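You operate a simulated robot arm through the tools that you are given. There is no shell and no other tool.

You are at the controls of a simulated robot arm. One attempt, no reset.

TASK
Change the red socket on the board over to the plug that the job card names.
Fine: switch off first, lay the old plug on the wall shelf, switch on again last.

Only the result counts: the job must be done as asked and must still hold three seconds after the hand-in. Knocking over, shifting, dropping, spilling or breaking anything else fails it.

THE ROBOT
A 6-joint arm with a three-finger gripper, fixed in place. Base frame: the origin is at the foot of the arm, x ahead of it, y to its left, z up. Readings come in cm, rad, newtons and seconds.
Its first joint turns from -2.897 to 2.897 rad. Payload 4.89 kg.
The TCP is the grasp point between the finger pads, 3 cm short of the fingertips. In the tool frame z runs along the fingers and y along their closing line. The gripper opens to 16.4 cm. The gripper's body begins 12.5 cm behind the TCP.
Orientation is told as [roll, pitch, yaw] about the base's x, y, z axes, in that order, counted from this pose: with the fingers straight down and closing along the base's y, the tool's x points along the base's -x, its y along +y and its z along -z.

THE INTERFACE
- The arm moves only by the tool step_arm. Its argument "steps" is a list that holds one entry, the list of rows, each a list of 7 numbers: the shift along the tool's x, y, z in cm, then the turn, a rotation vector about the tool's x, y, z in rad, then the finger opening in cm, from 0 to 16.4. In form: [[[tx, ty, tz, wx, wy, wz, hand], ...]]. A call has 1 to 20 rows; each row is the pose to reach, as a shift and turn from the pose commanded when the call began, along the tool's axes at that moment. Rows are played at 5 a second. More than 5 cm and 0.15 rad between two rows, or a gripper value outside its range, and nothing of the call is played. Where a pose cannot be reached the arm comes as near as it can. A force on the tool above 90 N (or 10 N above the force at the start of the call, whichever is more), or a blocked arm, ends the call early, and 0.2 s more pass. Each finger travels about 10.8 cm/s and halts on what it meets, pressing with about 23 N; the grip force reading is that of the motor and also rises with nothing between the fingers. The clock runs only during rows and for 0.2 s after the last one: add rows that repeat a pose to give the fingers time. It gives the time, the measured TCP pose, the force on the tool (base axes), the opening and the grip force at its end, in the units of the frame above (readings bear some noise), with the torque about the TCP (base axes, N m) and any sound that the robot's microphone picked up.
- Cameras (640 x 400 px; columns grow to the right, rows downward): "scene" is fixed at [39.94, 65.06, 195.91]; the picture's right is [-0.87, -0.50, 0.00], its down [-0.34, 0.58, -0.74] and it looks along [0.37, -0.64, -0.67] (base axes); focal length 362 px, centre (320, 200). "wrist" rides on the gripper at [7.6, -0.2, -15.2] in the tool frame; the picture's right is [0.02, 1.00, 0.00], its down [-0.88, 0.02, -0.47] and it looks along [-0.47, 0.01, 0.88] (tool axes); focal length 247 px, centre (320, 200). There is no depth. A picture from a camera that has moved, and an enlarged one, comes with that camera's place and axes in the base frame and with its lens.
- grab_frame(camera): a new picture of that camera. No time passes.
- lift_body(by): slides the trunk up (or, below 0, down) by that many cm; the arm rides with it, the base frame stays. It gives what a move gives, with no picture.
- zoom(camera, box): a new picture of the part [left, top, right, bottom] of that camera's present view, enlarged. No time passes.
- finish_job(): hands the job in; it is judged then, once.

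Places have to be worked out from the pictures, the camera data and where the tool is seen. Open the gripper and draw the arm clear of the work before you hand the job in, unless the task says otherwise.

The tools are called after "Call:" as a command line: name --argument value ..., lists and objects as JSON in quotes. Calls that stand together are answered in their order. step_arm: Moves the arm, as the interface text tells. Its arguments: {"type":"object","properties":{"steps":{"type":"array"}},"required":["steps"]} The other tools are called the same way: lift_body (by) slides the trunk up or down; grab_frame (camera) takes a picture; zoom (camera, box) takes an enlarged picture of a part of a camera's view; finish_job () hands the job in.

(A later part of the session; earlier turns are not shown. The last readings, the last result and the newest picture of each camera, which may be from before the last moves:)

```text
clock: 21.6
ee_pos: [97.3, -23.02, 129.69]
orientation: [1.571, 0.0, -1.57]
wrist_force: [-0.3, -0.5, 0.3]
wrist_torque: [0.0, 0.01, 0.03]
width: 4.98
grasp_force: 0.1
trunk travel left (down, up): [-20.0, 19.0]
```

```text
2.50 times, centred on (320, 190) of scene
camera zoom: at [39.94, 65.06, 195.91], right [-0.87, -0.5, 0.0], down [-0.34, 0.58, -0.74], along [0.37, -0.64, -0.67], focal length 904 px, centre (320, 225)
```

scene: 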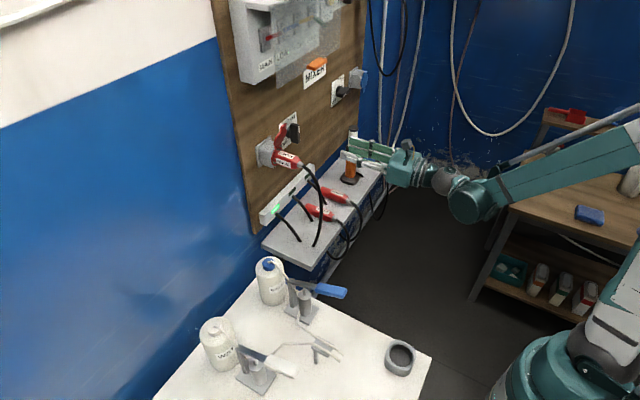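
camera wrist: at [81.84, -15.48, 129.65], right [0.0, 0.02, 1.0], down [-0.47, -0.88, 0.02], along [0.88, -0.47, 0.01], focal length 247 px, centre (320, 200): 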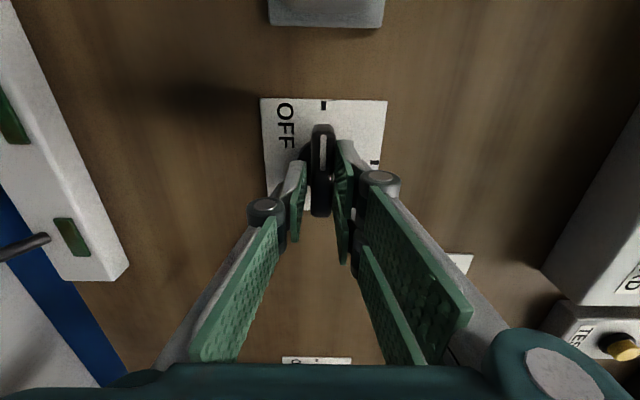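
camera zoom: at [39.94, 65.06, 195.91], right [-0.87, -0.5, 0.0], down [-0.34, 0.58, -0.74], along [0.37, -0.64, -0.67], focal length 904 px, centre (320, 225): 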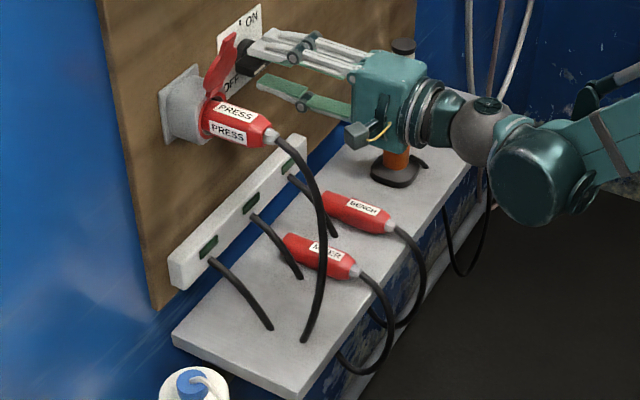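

The left lamp on the strip went dark, so the red socket is off. I retreat from the knob and then roll the hand back so that the fingers close along y.

Call:
step_arm --steps '[[[0, 0, -3, 0, 0, 0, 5], [0, 0, -7, 0, 0, 0, 5], [0, 0, -11, 0, 0, 0, 5], [0, 0, -15, 0, 0, 0, 6], [0, 0, -19, 0, 0, 0, 7], [0, 0, -19, 0, 0, 0.15, 8], [0, 0, -19, 0, 0, 0.3, 8], [0, 0, -19, 0, 0, 0.45, 8], [0, 0, -19, 0, 0, 0.6, 8], [0, 0, -19, 0, 0, 0.75, 8], [0, 0, -19, 0, 0, 0.9, 8], [0, 0, -19, 0, 0, 1.05, 8], [0, 0, -19, 0, 0, 1.2, 8], [0, 0, -19, 0, 0, 1.35, 8], [0, 0, -19, 0, 0, 1.5, 8], [0, 0, -19, 0, 0, 1.5708, 8]]]'

Call:
grab_frame --camera "wrist"

Call:
zoom --camera "scene" --box '[240, 90, 400, 190]'

```text
clock: 25.0
ee_pos: [78.22, -22.88, 129.66]
orientation: [-1.282, 1.568, 1.861]
wrist_force: [-0.3, 0.2, 0.1]
wrist_torque: [0.0, -0.01, 0.01]
width: 8.0
grasp_force: 0.1
trunk travel left (down, up): [-20.0, 19.0]
```

```text
taken
camera wrist: at [62.99, -22.82, 137.39], right [0.0, -1.0, 0.02], down [-0.47, -0.02, -0.88], along [0.88, -0.01, -0.47], focal length 247 px, centre (320, 200)
```

wrist: 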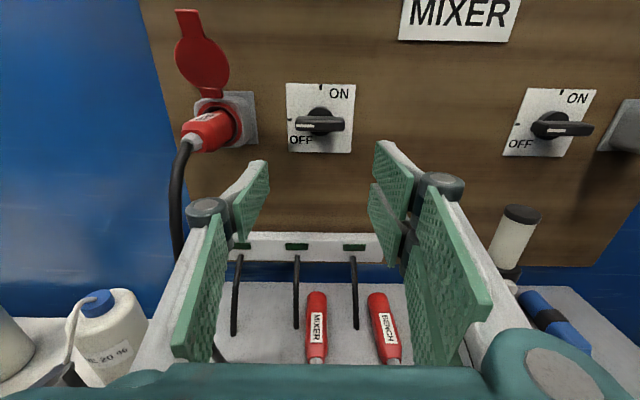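

```text
4.00 times, centred on (320, 140) of scene
camera zoom: at [39.94, 65.06, 195.91], right [-0.87, -0.5, 0.0], down [-0.34, 0.58, -0.74], along [0.37, -0.64, -0.67], focal length 1447 px, centre (320, 440)
```

zoom: 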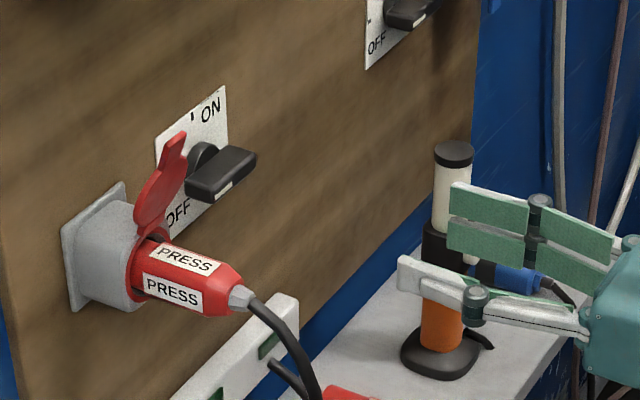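

The switch is clearly OFF now. I raise the hand, tilt it to about 46° and bring it above and behind the PRESS plug for a closer look.

Call:
step_arm --steps '[[[4.1, 0, 0, 0, -0.128, 0, 8], [8.2, 0, 0, 0, -0.257, 0, 8], [12.3, 0, 0, 0, -0.385, 0, 8], [12.3, -4.6, 1.8, 0, -0.513, 0, 8], [12.3, -9.2, 3.6, 0, -0.642, 0, 8], [12.3, -13.9, 5.2, 0, -0.77, 0, 8], [12.3, -13.9, 5.2, 0, -0.77, 0, 8]]]'

Call:
grab_frame --camera "wrist"

Call:
zoom --camera "scene" --box '[220, 80, 380, 180]'

```text
clock: 26.6
ee_pos: [83.32, -8.92, 142.02]
orientation: [0.0, 0.8, 3.141]
wrist_force: [0.7, 0.6, -0.1]
wrist_torque: [-0.05, 0.03, -0.07]
width: 7.99
grasp_force: 0.1
trunk travel left (down, up): [-20.0, 19.0]
```

```text
taken
camera wrist: at [77.8, -8.79, 158.11], right [0.01, -1.0, 0.02], down [-0.95, -0.02, -0.3], along [0.3, -0.01, -0.95], focal length 247 px, centre (320, 200)
```

wrist: 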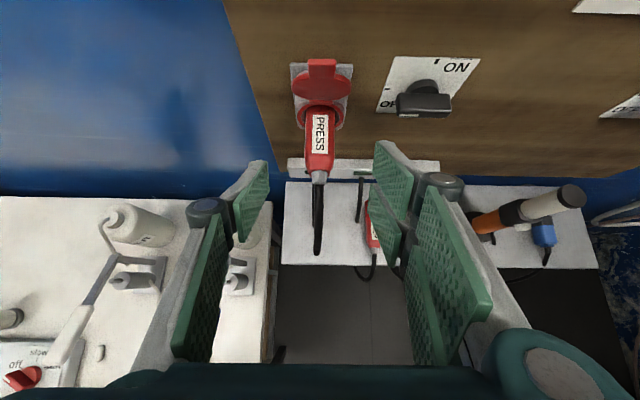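

```text
4.00 times, centred on (300, 130) of scene
camera zoom: at [39.94, 65.06, 195.91], right [-0.87, -0.5, 0.0], down [-0.34, 0.58, -0.74], along [0.37, -0.64, -0.67], focal length 1447 px, centre (400, 480)
```

zoom: 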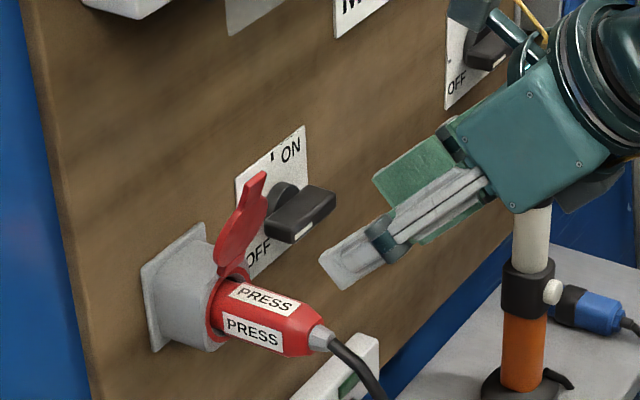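

The plug lies on the tool's midline (y≈-8.9). I descend along the tool axis until the finger ends straddle the plug's body, contact point around x≈94, leaving the axis about 1.5 cm below the TCP so that the tips will later clear the shelf.

Call:
step_arm --steps '[[[-1, 0, 3, 0, 0, 0, 8], [-1, 0, 6.5, 0, 0, 0, 8], [-1, 0, 9.5, 0, 0, 0, 8], [-1, 0, 12, 0, 0, 0, 8], [-1, 0, 13.77, 0, 0, 0, 8], [-1, 0, 13.77, 0, 0, 0, 8]]]'

Call:
grab_frame --camera "wrist"

Call:
zoom --camera "scene" --box '[240, 110, 340, 190]'

```text
clock: 28.0
ee_pos: [92.5, -9.14, 131.84]
orientation: [-0.002, 0.799, 3.138]
wrist_force: [0.3, -0.2, -0.4]
wrist_torque: [-0.01, 0.04, 0.01]
width: 7.97
grasp_force: 0.0
trunk travel left (down, up): [-20.0, 19.0]
```

```text
taken
camera wrist: at [86.99, -8.99, 147.93], right [0.01, -1.0, 0.01], down [-0.95, -0.02, -0.3], along [0.3, -0.01, -0.95], focal length 247 px, centre (320, 200)
```

wrist: 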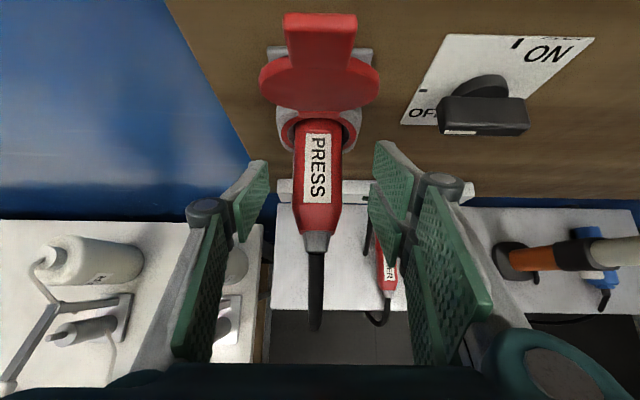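

```text
5.00 times, centred on (290, 150) of scene
camera zoom: at [39.94, 65.06, 195.91], right [-0.87, -0.5, 0.0], down [-0.34, 0.58, -0.74], along [0.37, -0.64, -0.67], focal length 1809 px, centre (470, 450)
```

zoom: 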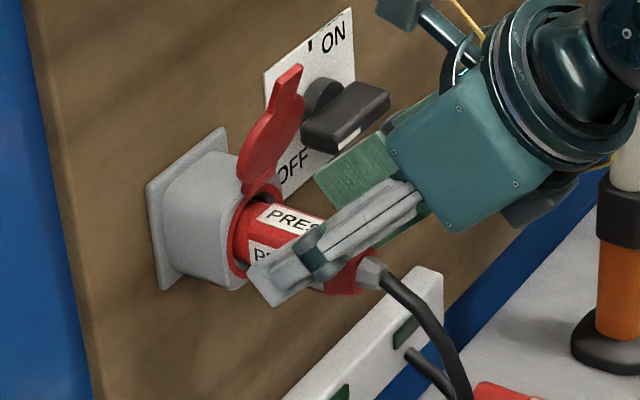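

The fingers straddle the plug body clear of the socket ring; the plug is about 2 mm to +y of the midline. I centre by that and close.

Call:
step_arm --steps '[[[0, -0.15, 0, 0, 0, 0, 8], [0, -0.15, 0, 0, 0, 0, 6], [0, -0.15, 0, 0, 0, 0, 4.4], [0, -0.15, 0, 0, 0, 0, 3.2], [0, -0.15, 0, 0, 0, 0, 2.5], [0, -0.15, 0, 0, 0, 0, 2.5]]]'

Call:
grab_frame --camera "wrist"

Call:
zoom --camera "scene" --box '[240, 110, 340, 190]'

```text
clock: 29.4
ee_pos: [92.5, -9.13, 131.84]
orientation: [-0.002, 0.798, 3.142]
wrist_force: [0.0, -1.3, 0.3]
wrist_torque: [-0.04, -0.01, -0.01]
width: 3.56
grasp_force: 23.5
trunk travel left (down, up): [-20.0, 19.0]
```

```text
taken
camera wrist: at [86.97, -8.88, 147.88], right [0.01, -1.0, 0.01], down [-0.95, -0.02, -0.3], along [0.3, -0.01, -0.95], focal length 247 px, centre (320, 200)
```

wrist: 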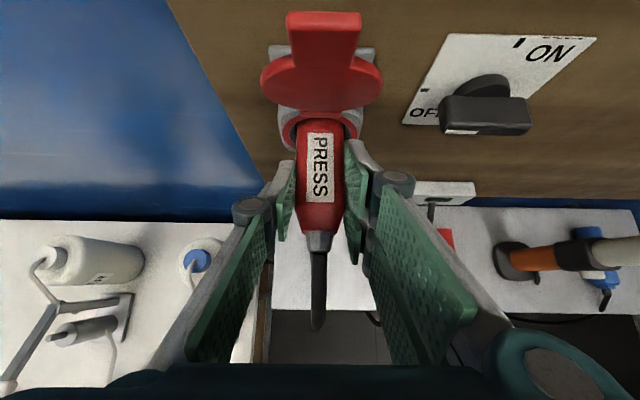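

```text
5.00 times, centred on (290, 150) of scene
camera zoom: at [39.94, 65.06, 195.91], right [-0.87, -0.5, 0.0], down [-0.34, 0.58, -0.74], along [0.37, -0.64, -0.67], focal length 1809 px, centre (470, 450)
```

zoom: 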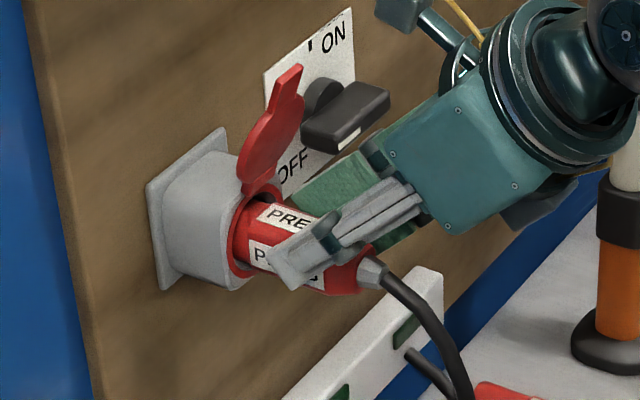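

The plug is held at 3.56 cm with 23 N and hardly any side load. I pull it straight out along -x by 8 cm in small steps.

Call:
step_arm --steps '[[[-0.35, 0, -0.36, 0, 0, 0, 2.0], [-0.7, 0, -0.72, 0, 0, 0, 2.0], [-1.05, 0, -1.07, 0, 0, 0, 2.0], [-1.4, 0, -1.43, 0, 0, 0, 2.0], [-2.09, 0, -2.15, 0, 0, 0, 2.0], [-2.79, 0, -2.86, 0, 0, 0, 2.0], [-3.49, 0, -3.58, 0, 0, 0, 2.0], [-4.19, 0, -4.3, 0, 0, 0, 2.0], [-4.89, 0, -5.01, 0, 0, 0, 2.0], [-5.58, 0, -5.73, 0, 0, 0, 2.0], [-5.58, 0, -5.73, 0, 0, 0, 2.0]]]'

Call:
grab_frame --camera "wrist"

Call:
zoom --camera "scene" --box '[230, 110, 350, 250]'

```text
clock: 31.8
ee_pos: [84.77, -9.22, 131.63]
orientation: [-0.003, 0.8, 3.143]
wrist_force: [-0.1, 0.3, 0.4]
wrist_torque: [-0.03, 0.08, 0.03]
width: 3.57
grasp_force: 23.1
trunk travel left (down, up): [-20.0, 19.0]
```

```text
taken
camera wrist: at [79.13, -9.0, 147.73], right [0.01, -1.0, 0.01], down [-0.95, -0.02, -0.3], along [0.3, -0.01, -0.95], focal length 247 px, centre (320, 200)
```

wrist: 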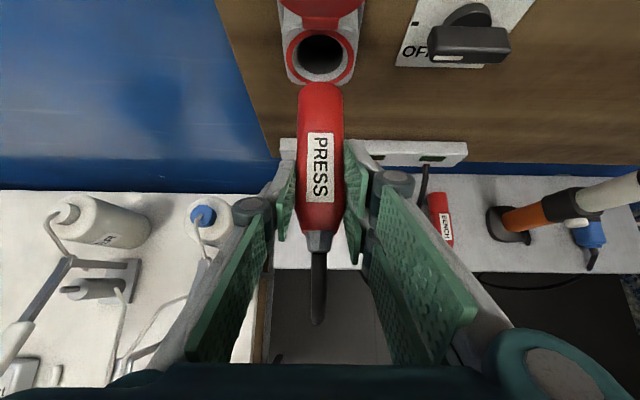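

```text
2.86 times, centred on (290, 180) of scene
camera zoom: at [39.94, 65.06, 195.91], right [-0.87, -0.5, 0.0], down [-0.34, 0.58, -0.74], along [0.37, -0.64, -0.67], focal length 1034 px, centre (406, 257)
```

zoom: 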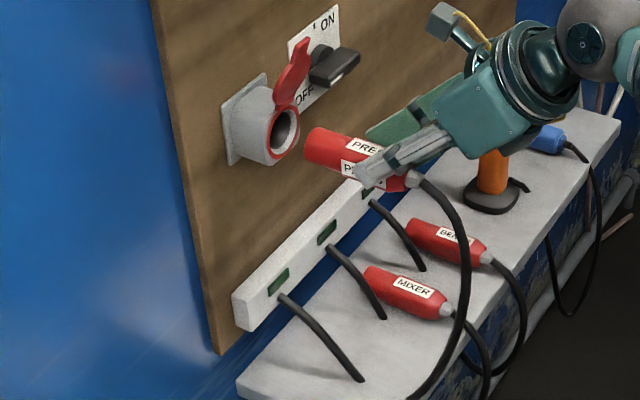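

The old plug came out freely and hangs steady in the grip. I lower it toward the free shelf area between the left strip cord and the MIXER plug (y≈-14.3), stopping at z≈105 to check.

Call:
step_arm --steps '[[[-2.72, 0.73, 2.65, 0, 0, 0, 2.0], [-5.45, 1.46, 5.3, 0, 0, 0, 2.0], [-8.17, 2.19, 7.95, 0, 0, 0, 2.0], [-10.9, 2.92, 10.6, 0, 0, 0, 2.0], [-13.62, 3.65, 13.24, 0, 0, 0, 2.0], [-16.35, 4.38, 15.89, 0, 0, 0, 2.0], [-19.07, 5.1, 18.54, 0, 0, 0, 2.0], [-19.07, 5.1, 18.54, 0, 0, 0, 2.0]]]'

Call:
grab_frame --camera "wrist"

Call:
zoom --camera "scene" --box '[240, 150, 400, 310]'

```text
clock: 33.6
ee_pos: [84.45, -14.15, 105.21]
orientation: [-0.001, 0.798, 3.143]
wrist_force: [0.2, -0.3, -0.3]
wrist_torque: [0.01, 0.12, -0.02]
width: 3.55
grasp_force: 22.8
trunk travel left (down, up): [-20.0, 19.0]
```

```text
taken
camera wrist: at [78.9, -13.94, 121.25], right [0.02, -1.0, 0.01], down [-0.95, -0.02, -0.3], along [0.3, -0.01, -0.95], focal length 247 px, centre (320, 200)
```

wrist: 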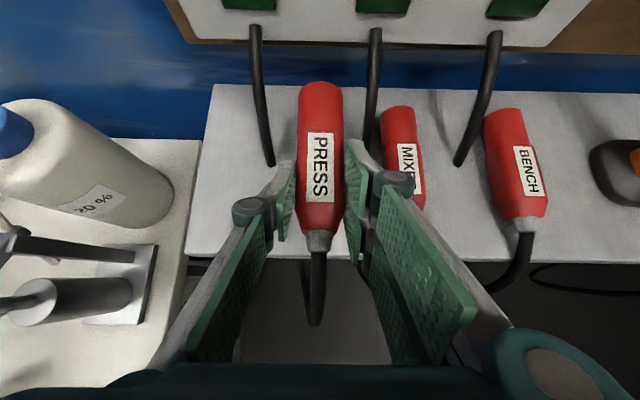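

```text
2.50 times, centred on (320, 230) of scene
camera zoom: at [39.94, 65.06, 195.91], right [-0.87, -0.5, 0.0], down [-0.34, 0.58, -0.74], along [0.37, -0.64, -0.67], focal length 904 px, centre (320, 125)
```

zoom: 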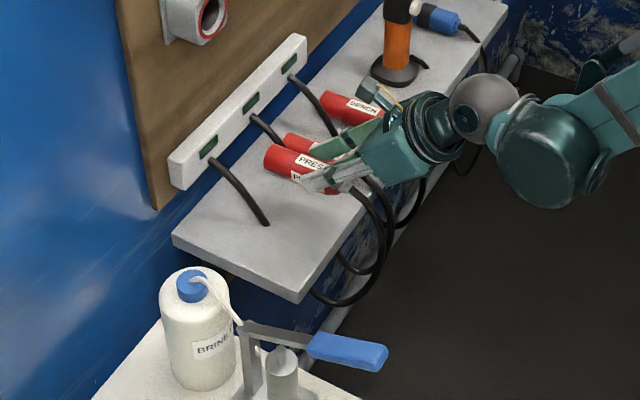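

The gap on the shelf is clear on both sides. I go down to just above the surface, easing slightly forward.

Call:
step_arm --steps '[[[-0.7, 0, 1.44, 0, 0, 0, 2.0], [-1.39, 0, 2.88, 0, 0, 0, 2.0], [-2.08, 0, 4.32, 0, 0, 0, 2.0], [-2.77, 0, 5.76, 0, 0, 0, 2.0], [-2.77, 0, 5.76, 0, 0, 0, 2.0]]]'

Call:
zoom --camera "scene" --box '[260, 170, 380, 290]'

Call:
grab_frame --camera "wrist"

```text
clock: 34.8
ee_pos: [86.86, -14.18, 99.16]
orientation: [0.002, 0.801, 3.142]
wrist_force: [2.7, -0.5, 8.2]
wrist_torque: [-0.26, -0.03, 0.03]
width: 3.55
grasp_force: 22.3
trunk travel left (down, up): [-20.0, 19.0]
```

```text
3.33 times, centred on (320, 230) of scene
camera zoom: at [39.94, 65.06, 195.91], right [-0.87, -0.5, 0.0], down [-0.34, 0.58, -0.74], along [0.37, -0.64, -0.67], focal length 1206 px, centre (320, 100)
```

zoom: 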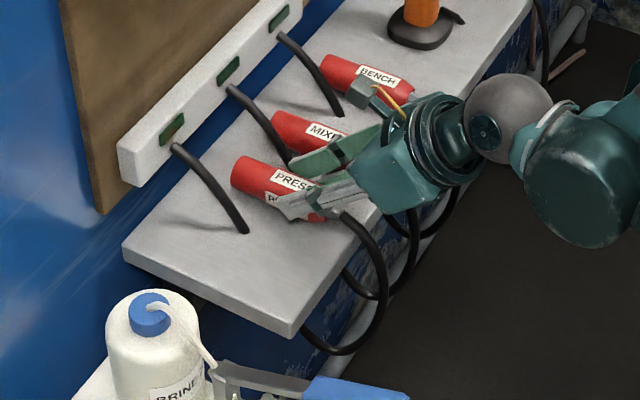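

```text
taken
camera wrist: at [81.19, -14.01, 115.29], right [0.01, -1.0, 0.01], down [-0.95, -0.02, -0.3], along [0.3, -0.01, -0.95], focal length 247 px, centre (320, 200)
```

wrist: 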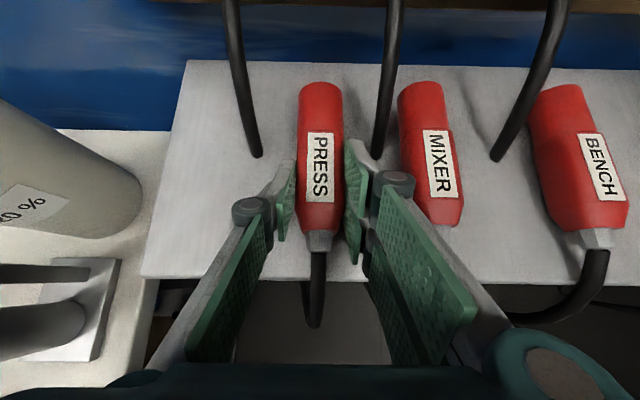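

The reading of 8 N upward shows the plug has touched the shelf. I open the fingers gently by under 1 cm per side, then look.

Call:
step_arm --steps '[[[0, 0, 0, 0, 0, 0, 3.2], [0, 0, 0, 0, 0, 0, 3.8], [0, 0, 0, 0, 0, 0, 4.4], [0, 0, 0, 0, 0, 0, 5.0], [0, 0, 0, 0, 0, 0, 5.2], [0, 0, 0, 0, 0, 0, 5.2]]]'

Call:
grab_frame --camera "wrist"

Call:
zoom --camera "scene" --box '[260, 170, 380, 290]'

```text
clock: 36.2
ee_pos: [86.81, -14.27, 99.14]
orientation: [-0.001, 0.799, 3.141]
wrist_force: [-0.7, 1.7, 2.4]
wrist_torque: [-0.02, -0.03, 0.02]
width: 5.22
grasp_force: 0.2
trunk travel left (down, up): [-20.0, 19.0]
```

```text
taken
camera wrist: at [81.19, -13.99, 115.27], right [0.01, -1.0, 0.01], down [-0.95, -0.02, -0.3], along [0.3, -0.01, -0.95], focal length 247 px, centre (320, 200)
```

wrist: 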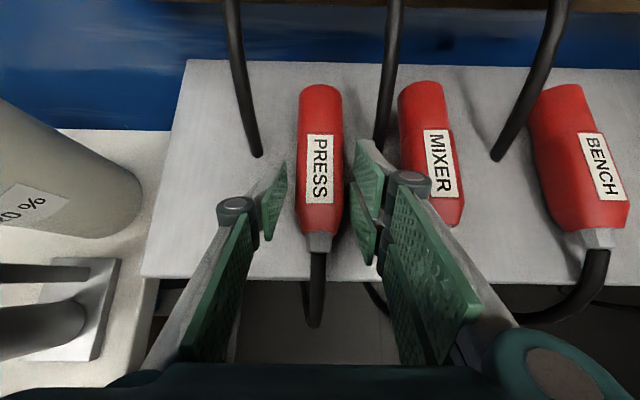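

```text
3.33 times, centred on (320, 230) of scene
camera zoom: at [39.94, 65.06, 195.91], right [-0.87, -0.5, 0.0], down [-0.34, 0.58, -0.74], along [0.37, -0.64, -0.67], focal length 1206 px, centre (320, 100)
```

zoom: 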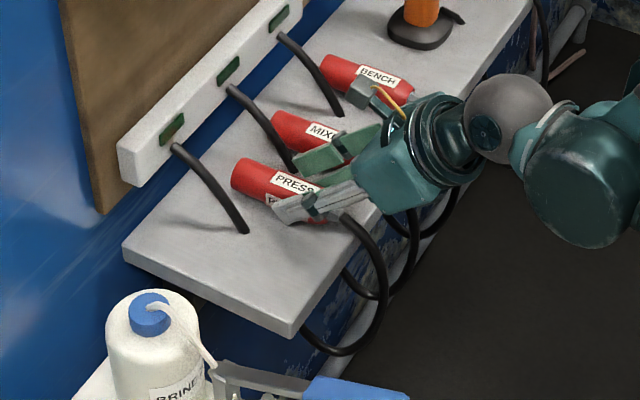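

PRESS rests on the shelf by itself. I back the hand out along its axis, then move over toward the MIXER plug.

Call:
step_arm --steps '[[[0, 0, -2, 0, 0, 0, 5.2], [0, 0, -5, 0, 0, 0, 5.2], [0, 0, -8.5, 0, 0, 0, 5.2], [0, 0, -12, 0, 0, 0, 5.2], [0, 4.3, -12.5, 0, 0, 0, 5.6], [0, 8.6, -13, 0, 0, 0, 5.6], [0, 8.6, -13, 0, 0, 0, 5.6]]]'

Call:
grab_frame --camera "wrist"

Call:
zoom --camera "scene" --box '[260, 170, 380, 290]'

```text
clock: 37.8
ee_pos: [77.7, -22.65, 108.36]
orientation: [0.001, 0.799, 3.141]
wrist_force: [0.2, -0.2, -0.8]
wrist_torque: [-0.01, 0.06, 0.0]
width: 5.58
grasp_force: 0.0
trunk travel left (down, up): [-20.0, 19.0]
```

```text
taken
camera wrist: at [72.01, -22.47, 124.5], right [0.02, -1.0, 0.01], down [-0.95, -0.02, -0.3], along [0.3, -0.01, -0.95], focal length 247 px, centre (320, 200)
```

wrist: 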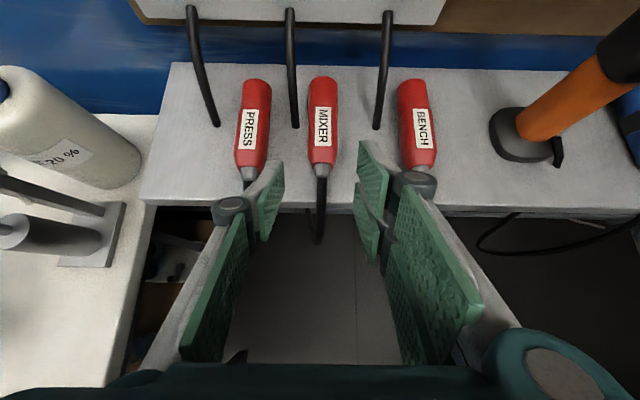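

```text
3.33 times, centred on (320, 230) of scene
camera zoom: at [39.94, 65.06, 195.91], right [-0.87, -0.5, 0.0], down [-0.34, 0.58, -0.74], along [0.37, -0.64, -0.67], focal length 1206 px, centre (320, 100)
```

zoom: 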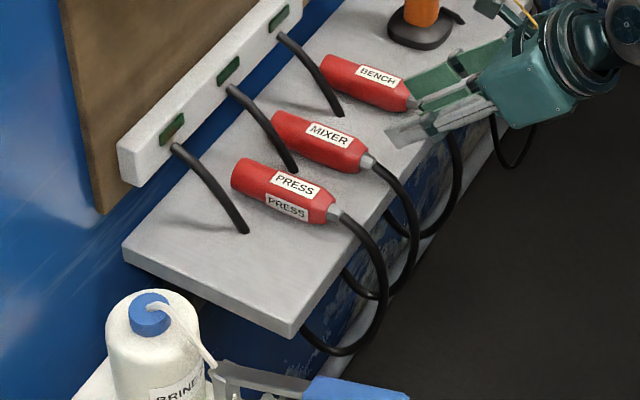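

PRESS lies flat and stable beside MIXER. I zoom on MIXER to measure its position and yaw against the tool.

Call:
zoom --camera "wrist" --box '[220, 60, 380, 200]'

Call:
zoom --camera "scene" --box '[300, 190, 360, 240]'

```text
2.86 times, centred on (300, 130) of wrist
camera zoom: at [72.01, -22.47, 124.5], right [0.02, -1.0, 0.01], down [-0.95, -0.02, -0.3], along [0.3, -0.01, -0.95], focal length 706 px, centre (377, 400)
```

zoom: 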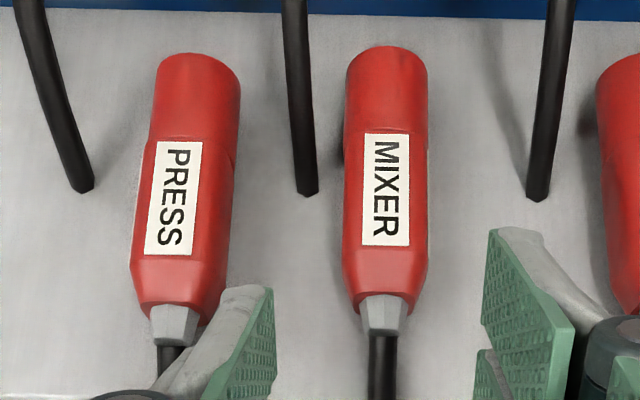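

```text
8.00 times, centred on (330, 215) of scene
camera zoom: at [39.94, 65.06, 195.91], right [-0.87, -0.5, 0.0], down [-0.34, 0.58, -0.74], along [0.37, -0.64, -0.67], focal length 2894 px, centre (240, 80)
```

zoom: 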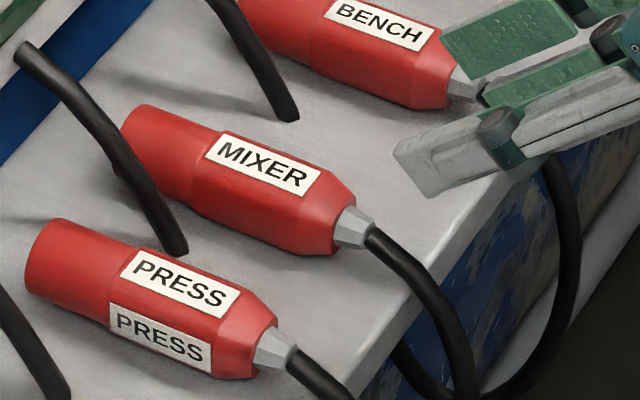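

MIXER is at y≈-22.95, yaw≈0, about 3 mm to the -y side of the tool midline. I correct that, narrow the opening to 5 cm (to stay clear of the strip cord) and descend most of the way.

Call:
step_arm --steps '[[[0, 0.3, 2.5, 0, 0, 0, 5.0], [-0.05, 0.3, 5, 0, 0, 0, 5.0], [-0.05, 0.3, 7.5, 0, 0, 0, 5.0], [-0.09, 0.3, 9.5, 0, 0, 0, 5.0], [-0.09, 0.3, 9.5, 0, 0, 0, 5.0]]]'

Call:
grab_frame --camera "wrist"

Call:
zoom --camera "wrist" --box '[220, 40, 420, 240]'

```text
clock: 39.0
ee_pos: [84.39, -23.05, 101.68]
orientation: [-0.002, 0.8, 3.141]
wrist_force: [0.3, -0.7, -0.1]
wrist_torque: [0.02, 0.04, -0.03]
width: 5.03
grasp_force: 0.2
trunk travel left (down, up): [-20.0, 19.0]
```

```text
taken
camera wrist: at [78.81, -22.9, 117.79], right [0.02, -1.0, 0.01], down [-0.95, -0.02, -0.3], along [0.3, -0.01, -0.95], focal length 247 px, centre (320, 200)
```

wrist: 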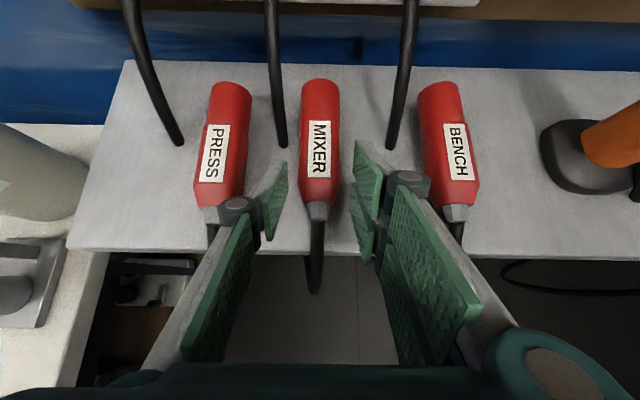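

```text
2.00 times, centred on (320, 140) of wrist
camera zoom: at [78.81, -22.9, 117.79], right [0.02, -1.0, 0.01], down [-0.95, -0.02, -0.3], along [0.3, -0.01, -0.95], focal length 494 px, centre (320, 320)
```

zoom: 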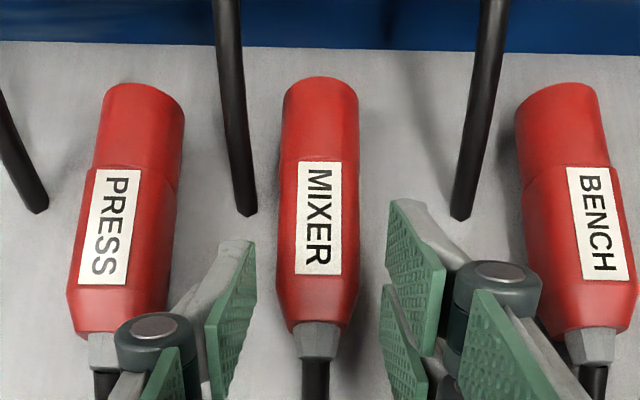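

Alignment is good and both neighbours and strip cords are clear. I go down the last 3.6 cm, then close on MIXER.

Call:
step_arm --steps '[[[0, -0.05, 1.2, 0, 0, 0, 5.0], [0, -0.05, 2.4, 0, 0, 0, 5.0], [0.04, -0.05, 3.2, 0, 0, 0, 5.0], [0.04, -0.05, 3.6, 0, 0, 0, 5.0], [0.04, -0.05, 3.6, 0, 0, 0, 5.0]]]'

Call:
zoom --camera "wrist" --box '[220, 40, 420, 240]'

Call:
zoom --camera "scene" --box '[280, 170, 380, 270]'

```text
clock: 40.2
ee_pos: [87.01, -22.98, 99.26]
orientation: [0.001, 0.799, 3.142]
wrist_force: [-1.7, -0.8, 4.3]
wrist_torque: [-0.09, 0.05, -0.03]
width: 5.02
grasp_force: 0.6
trunk travel left (down, up): [-20.0, 19.0]
```

```text
2.00 times, centred on (320, 140) of wrist
camera zoom: at [81.4, -22.72, 115.31], right [0.01, -1.0, 0.01], down [-0.95, -0.02, -0.3], along [0.3, -0.01, -0.95], focal length 494 px, centre (320, 320)
```

zoom: 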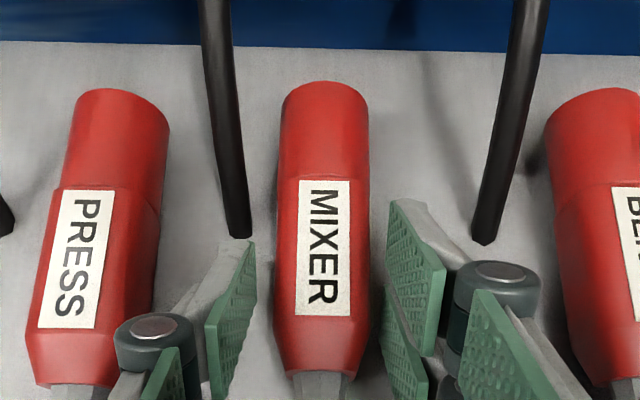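

```text
4.00 times, centred on (330, 220) of scene
camera zoom: at [39.94, 65.06, 195.91], right [-0.87, -0.5, 0.0], down [-0.34, 0.58, -0.74], along [0.37, -0.64, -0.67], focal length 1447 px, centre (280, 120)
```

zoom: 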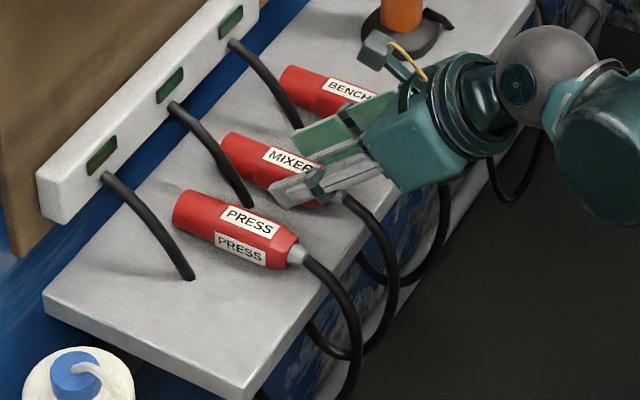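

A slight 4 N upward suggests the tips brush the shelf, so I rise 2 mm and close on the plug.

Call:
step_arm --steps '[[[0.14, 0, -0.14, 0, 0, 0, 5.0], [0.14, 0, -0.14, 0, 0, 0, 4.2], [0.14, 0, -0.14, 0, 0, 0, 3.4], [0.14, 0, -0.14, 0, 0, 0, 2.5], [0.14, 0, -0.14, 0, 0, 0, 2.0], [0.14, 0, -0.14, 0, 0, 0, 2.0]]]'

Call:
zoom --camera "wrist" --box '[220, 40, 420, 240]'

```text
clock: 41.6
ee_pos: [86.99, -22.92, 99.39]
orientation: [-0.002, 0.799, 3.143]
wrist_force: [-0.1, 0.0, 0.2]
wrist_torque: [-0.03, 0.03, 0.01]
width: 3.57
grasp_force: 22.9
trunk travel left (down, up): [-20.0, 19.0]
```

```text
2.00 times, centred on (320, 140) of wrist
camera zoom: at [81.37, -22.72, 115.45], right [0.01, -1.0, 0.01], down [-0.95, -0.02, -0.3], along [0.3, -0.01, -0.95], focal length 494 px, centre (320, 320)
```

zoom: 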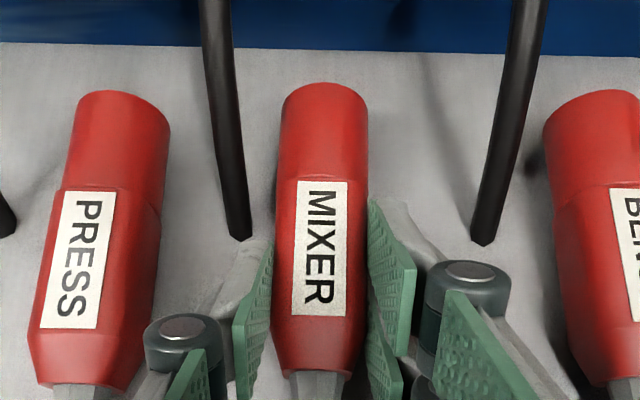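

MIXER is held at 3.57 cm with no side load. I lift it up and slightly back from the wall, to about z≈131.8.

Call:
step_arm --steps '[[[0.37, 0, -1.06, 0, 0, 0, 2.0], [0.76, 0, -3.52, 0, 0, 0, 2.0], [1.51, 0, -7.05, 0, 0, 0, 2.0], [2.63, 0, -10.92, 0, 0, 0, 2.0], [5.86, 0, -14.06, 0, 0, 0, 2.0], [9.08, 0, -17.19, 0, 0, 0, 2.0], [12.31, 0, -20.33, 0, 0, 0, 2.0], [15.54, 0, -23.47, 0, 0, 0, 2.0], [19.05, 0, -26.88, 0, 0, 0, 2.0], [19.05, 0, -26.88, 0, 0, 0, 2.0]]]'

Call:
grab_frame --camera "wrist"

Call:
zoom --camera "scene" --box '[230, 110, 390, 270]'

```text
clock: 43.8
ee_pos: [80.79, -22.9, 132.22]
orientation: [-0.001, 0.802, 3.141]
wrist_force: [0.0, -0.4, -0.3]
wrist_torque: [-0.03, -0.02, -0.01]
width: 1.99
grasp_force: 0.1
trunk travel left (down, up): [-20.0, 19.0]
```

```text
taken
camera wrist: at [75.28, -22.77, 148.23], right [0.01, -1.0, 0.01], down [-0.95, -0.02, -0.3], along [0.3, -0.01, -0.95], focal length 247 px, centre (320, 200)
```

wrist: 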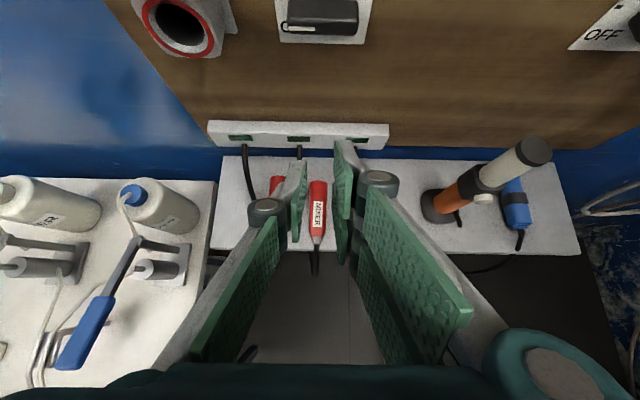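

```text
2.50 times, centred on (310, 190) of scene
camera zoom: at [39.94, 65.06, 195.91], right [-0.87, -0.5, 0.0], down [-0.34, 0.58, -0.74], along [0.37, -0.64, -0.67], focal length 904 px, centre (345, 225)
```

zoom: 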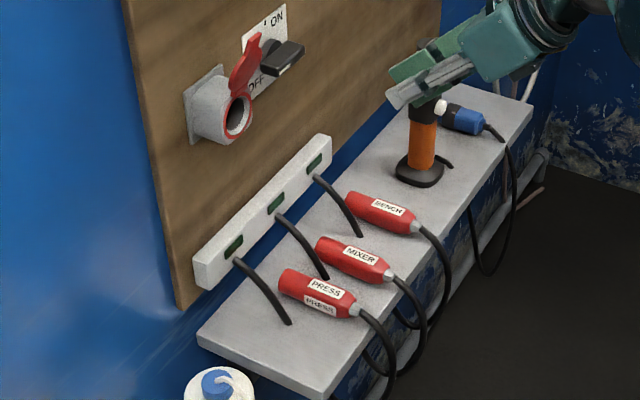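

The opening reads 1.99 cm with no grip: the plug slipped from the fingertips right at the start and still lies on the shelf. I look closely at it before regripping lower on the body.

Call:
zoom --camera "wrist" --box '[200, 110, 420, 290]'

Call:
zoom --camera "scene" --box '[280, 190, 360, 260]'

```text
2.22 times, centred on (310, 200) of wrist
camera zoom: at [75.28, -22.77, 148.23], right [0.01, -1.0, 0.01], down [-0.95, -0.02, -0.3], along [0.3, -0.01, -0.95], focal length 549 px, centre (342, 200)
```

zoom: 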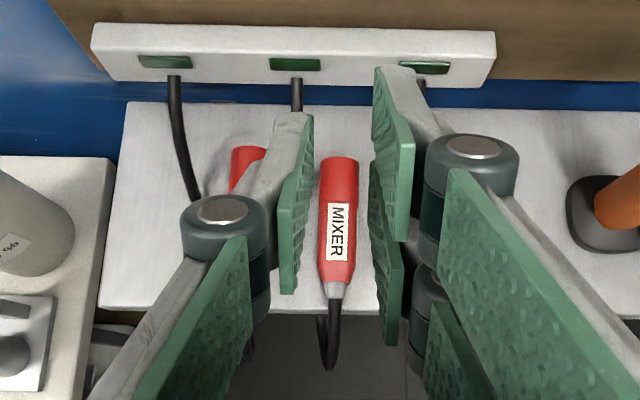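

```text
5.71 times, centred on (320, 225) of scene
camera zoom: at [39.94, 65.06, 195.91], right [-0.87, -0.5, 0.0], down [-0.34, 0.58, -0.74], along [0.37, -0.64, -0.67], focal length 2067 px, centre (320, 57)
```

zoom: 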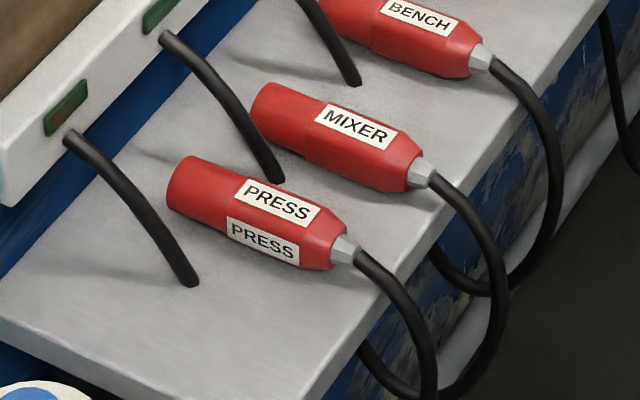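

The plug slid back about 1.6 cm but still lies upright between its neighbours. I tilt the hand flatter (about 66° from vertical), so the fingers can hold the plug at mid-height without touching the shelf, and come down in front of it.

Call:
step_arm --steps '[[[-3.36, 0, 2.61, 0, 0.05, 0, 3.5], [-6.72, 0, 5.22, 0, 0.1, 0, 5.4], [-10.08, 0, 7.83, 0, 0.15, 0, 5.4], [-13.44, 0, 10.43, 0, 0.2, 0, 5.4], [-16.8, 0, 13.04, 0, 0.25, 0, 5.4], [-20.16, 0, 15.65, 0, 0.3, 0, 5.4], [-23.52, 0, 18.26, 0, 0.35, 0, 5.4], [-23.52, 0, 18.26, 0, 0.35, 0, 5.4]]]'

Call:
grab_frame --camera "wrist"

Call:
zoom --camera "wrist" --box '[240, 60, 400, 200]'

Call:
zoom --camera "scene" --box '[270, 170, 400, 270]'

```text
clock: 45.6
ee_pos: [77.93, -23.09, 101.98]
orientation: [-0.003, 1.149, 3.139]
wrist_force: [1.6, -0.4, 0.4]
wrist_torque: [0.02, -0.02, 0.04]
width: 5.4
grasp_force: 0.0
trunk travel left (down, up): [-20.0, 19.0]
```

```text
taken
camera wrist: at [67.03, -22.85, 115.2], right [0.01, -1.0, 0.02], down [-0.79, -0.02, -0.61], along [0.61, -0.01, -0.79], focal length 247 px, centre (320, 200)
```

wrist: 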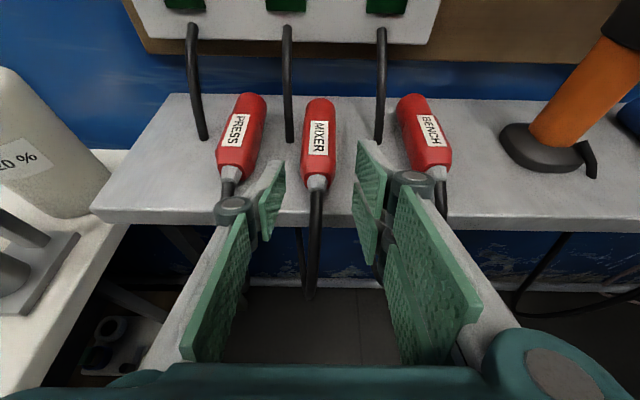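

```text
2.86 times, centred on (320, 130) of wrist
camera zoom: at [67.03, -22.85, 115.2], right [0.01, -1.0, 0.02], down [-0.79, -0.02, -0.61], along [0.61, -0.01, -0.79], focal length 706 px, centre (320, 400)
```

zoom: 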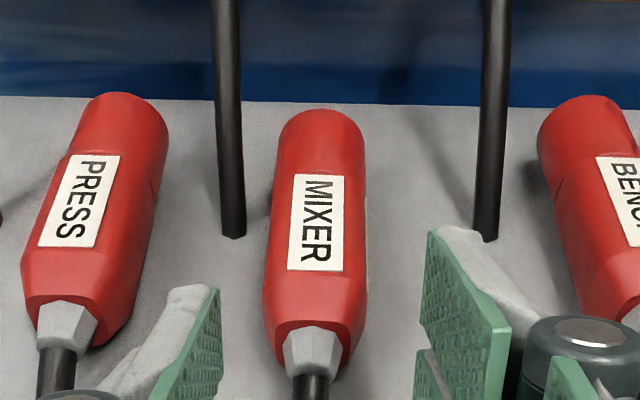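

```text
4.00 times, centred on (335, 220) of scene
camera zoom: at [39.94, 65.06, 195.91], right [-0.87, -0.5, 0.0], down [-0.34, 0.58, -0.74], along [0.37, -0.64, -0.67], focal length 1447 px, centre (260, 120)
```

zoom: 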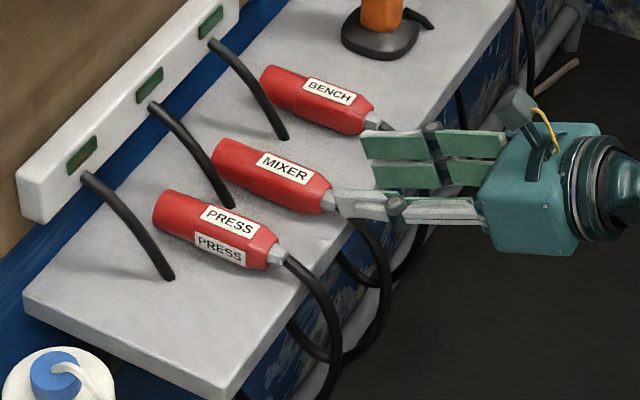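

MIXER is centred about 2 mm to +y of the tool axis, yaw under 1°. I slide in along the tool axis to TCP ≈ (86.2, -22.9, 98.7) with the fingers 5 cm open.

Call:
step_arm --steps '[[[0.1, -0.17, 2.2, 0, 0, 0, 5.0], [0.2, -0.17, 4.4, 0, 0, 0, 5.0], [0.3, -0.17, 6.6, 0, 0, 0, 5.0], [0.39, -0.17, 8.0, 0, 0, 0, 5.0], [0.39, -0.17, 8.88, 0, 0, 0, 5.0], [0.39, -0.17, 8.88, 0, 0, 0, 5.0]]]'

Call:
zoom --camera "wrist" --box '[220, 40, 420, 240]'

Call:
zoom --camera "scene" --box '[270, 170, 400, 270]'

```text
clock: 47.0
ee_pos: [85.9, -22.86, 98.8]
orientation: [0.001, 1.151, 3.14]
wrist_force: [-17.4, -6.8, 27.4]
wrist_torque: [-1.03, 0.25, -0.67]
width: 5.46
grasp_force: 3.9
trunk travel left (down, up): [-20.0, 19.0]
```

```text
2.00 times, centred on (320, 140) of wrist
camera zoom: at [75.09, -22.7, 112.05], right [0.01, -1.0, 0.02], down [-0.79, -0.02, -0.61], along [0.61, -0.01, -0.79], focal length 494 px, centre (320, 320)
```

zoom: 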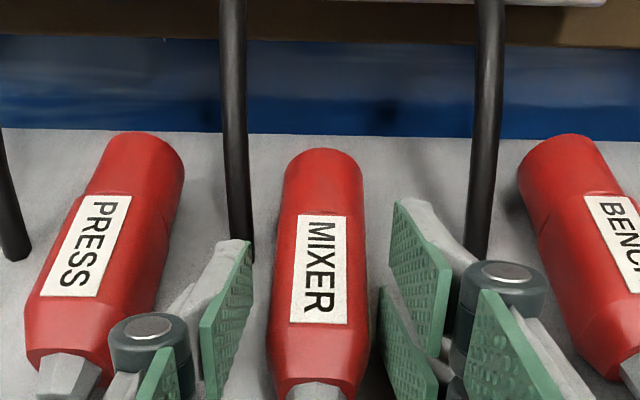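

```text
4.00 times, centred on (335, 220) of scene
camera zoom: at [39.94, 65.06, 195.91], right [-0.87, -0.5, 0.0], down [-0.34, 0.58, -0.74], along [0.37, -0.64, -0.67], focal length 1447 px, centre (260, 120)
```

zoom: 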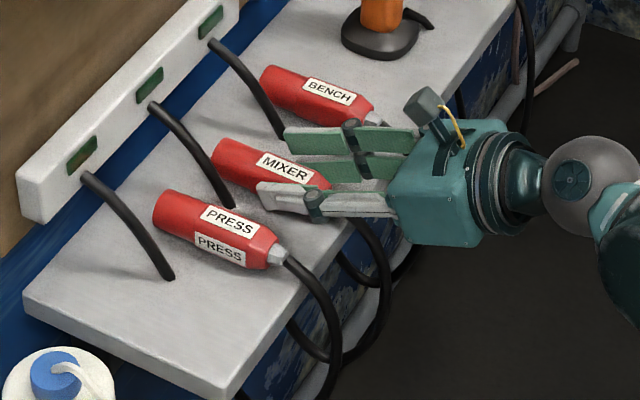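

The readings show about 27 N upward, with the torque placing the contact at the -y side: that side of the gripper carries two fingers stacked about 6 cm wide in all, so its lower one has met the shelf (top ≈ 95.0). I lift off gently, back out, and change to a level hand, which lets the fingers reach lower around the plug.

Call:
step_arm --steps '[[[0.4, 0, -0.18, 0, 0, 0, 5.0], [0.91, 0, -0.41, 0, 0, 0, 5.0], [1.37, 0, -2.6, 0, 0, 0, 5.0], [1.37, 0, -5.6, 0, 0, 0, 5.0], [1.37, 0, -9.0, 0, 0, 0, 5.0], [1.37, 0, -12.5, 0, 0, 0, 5.0], [1.37, 0, -12.5, 0, 0, 0, 5.0]]]'

Call:
zoom --camera "scene" --box '[270, 150, 430, 270]'

Call:
zoom --camera "wrist" --box '[200, 60, 440, 240]'

```text
clock: 48.6
ee_pos: [74.85, -22.67, 105.25]
orientation: [-0.001, 1.15, 3.14]
wrist_force: [-0.6, 0.7, 0.4]
wrist_torque: [-0.04, 0.03, -0.04]
width: 5.0
grasp_force: 0.1
trunk travel left (down, up): [-20.0, 19.0]
```

```text
3.33 times, centred on (350, 210) of scene
camera zoom: at [39.94, 65.06, 195.91], right [-0.87, -0.5, 0.0], down [-0.34, 0.58, -0.74], along [0.37, -0.64, -0.67], focal length 1206 px, centre (220, 167)
```

zoom: 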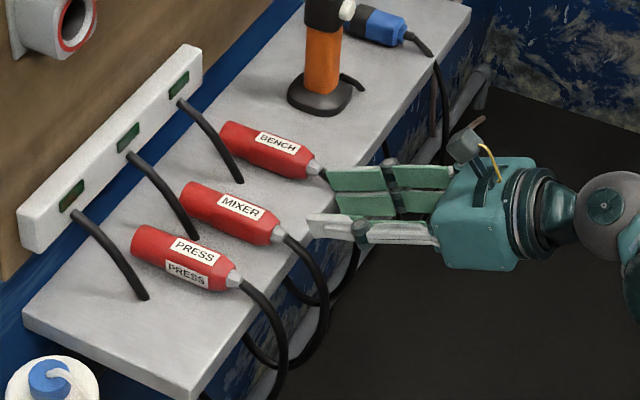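

```text
2.22 times, centred on (320, 150) of wrist
camera zoom: at [64.07, -22.53, 118.38], right [0.01, -1.0, 0.02], down [-0.79, -0.02, -0.61], along [0.61, -0.01, -0.79], focal length 549 px, centre (320, 311)
```

zoom: 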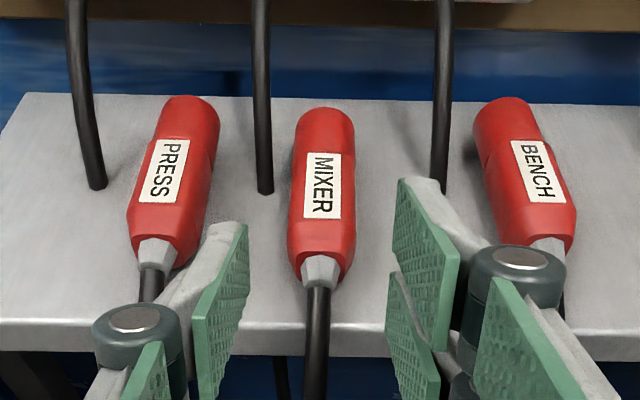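

All plugs lie undisturbed, and the view confirms one finger on the +y side and two stacked fingers on the -y side. I level the hand and bring it low in front of MIXER.

Call:
step_arm --steps '[[[-1.27, 0, 0.75, 0, 0.105, 0, 5.2], [-2.54, 0, 1.49, 0, 0.21, 0, 5.2], [-3.8, 0, 2.24, 0, 0.315, 0, 5.2], [-5.07, 0, 2.98, 0, 0.4208, 0, 5.2], [-5.07, 0, 2.98, 0, 0.4208, 0, 5.2]]]'

Call:
grab_frame --camera "wrist"

Call:
zoom --camera "wrist" --box '[240, 80, 400, 220]'

Call:
zoom --camera "scene" --box '[270, 150, 430, 270]'

```text
clock: 49.8
ee_pos: [82.9, -26.38, 110.5]
orientation: [-0.396, 1.569, 2.744]
wrist_force: [0.4, 0.3, -0.5]
wrist_torque: [0.01, -0.07, 0.08]
width: 5.19
grasp_force: 0.0
out of reach, approached as far as the arm can: row 1, 2, 3, 4, 5
trunk travel left (down, up): [-20.0, 19.0]
```

```text
taken
camera wrist: at [67.67, -26.28, 118.09], right [0.0, -1.0, 0.02], down [-0.47, -0.02, -0.88], along [0.88, -0.01, -0.47], focal length 247 px, centre (320, 200)
```

wrist: 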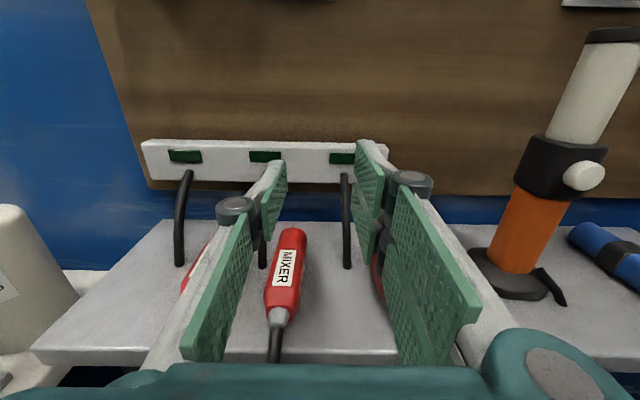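

```text
2.86 times, centred on (320, 150) of wrist
camera zoom: at [67.67, -26.28, 118.09], right [0.0, -1.0, 0.02], down [-0.47, -0.02, -0.88], along [0.88, -0.01, -0.47], focal length 706 px, centre (320, 343)
```

zoom: 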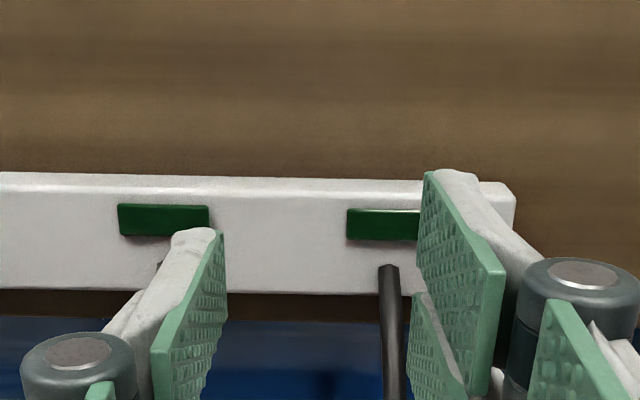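

```text
3.33 times, centred on (350, 210) of scene
camera zoom: at [39.94, 65.06, 195.91], right [-0.87, -0.5, 0.0], down [-0.34, 0.58, -0.74], along [0.37, -0.64, -0.67], focal length 1206 px, centre (220, 167)
```

zoom: 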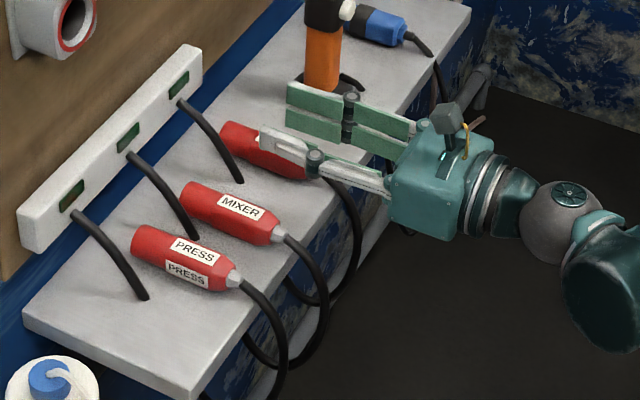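

The level pose down there is beyond the arm's reach at this trunk height, and it stopped at a nearby free pose without contact. I raise and retract the hand first, so that I can then lower the trunk.

Call:
step_arm --steps '[[[4, 0, -1, 0, 0, 0, 5.2], [8, -0.8, -3.5, 0, 0, 0, 5.2], [12, -2, -6, 0, 0, 0, 5.2], [15, -3.4, -9, 0, 0, 0, 5.2], [15, -3.4, -9, 0, 0, 0, 5.2]]]'

Call:
grab_frame --camera "scene"

```text
clock: 51.0
ee_pos: [73.34, -22.95, 125.46]
orientation: [-2.347, 1.57, 0.794]
wrist_force: [-1.6, 0.4, 0.3]
wrist_torque: [-0.01, 0.09, -0.12]
width: 5.21
grasp_force: 0.2
trunk travel left (down, up): [-20.0, 19.0]
```

```text
taken
```

scene: 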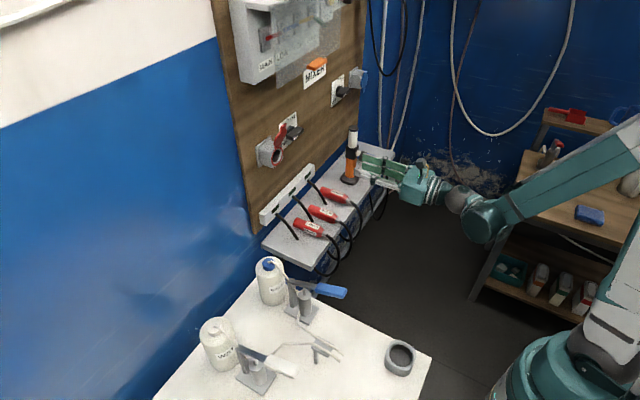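

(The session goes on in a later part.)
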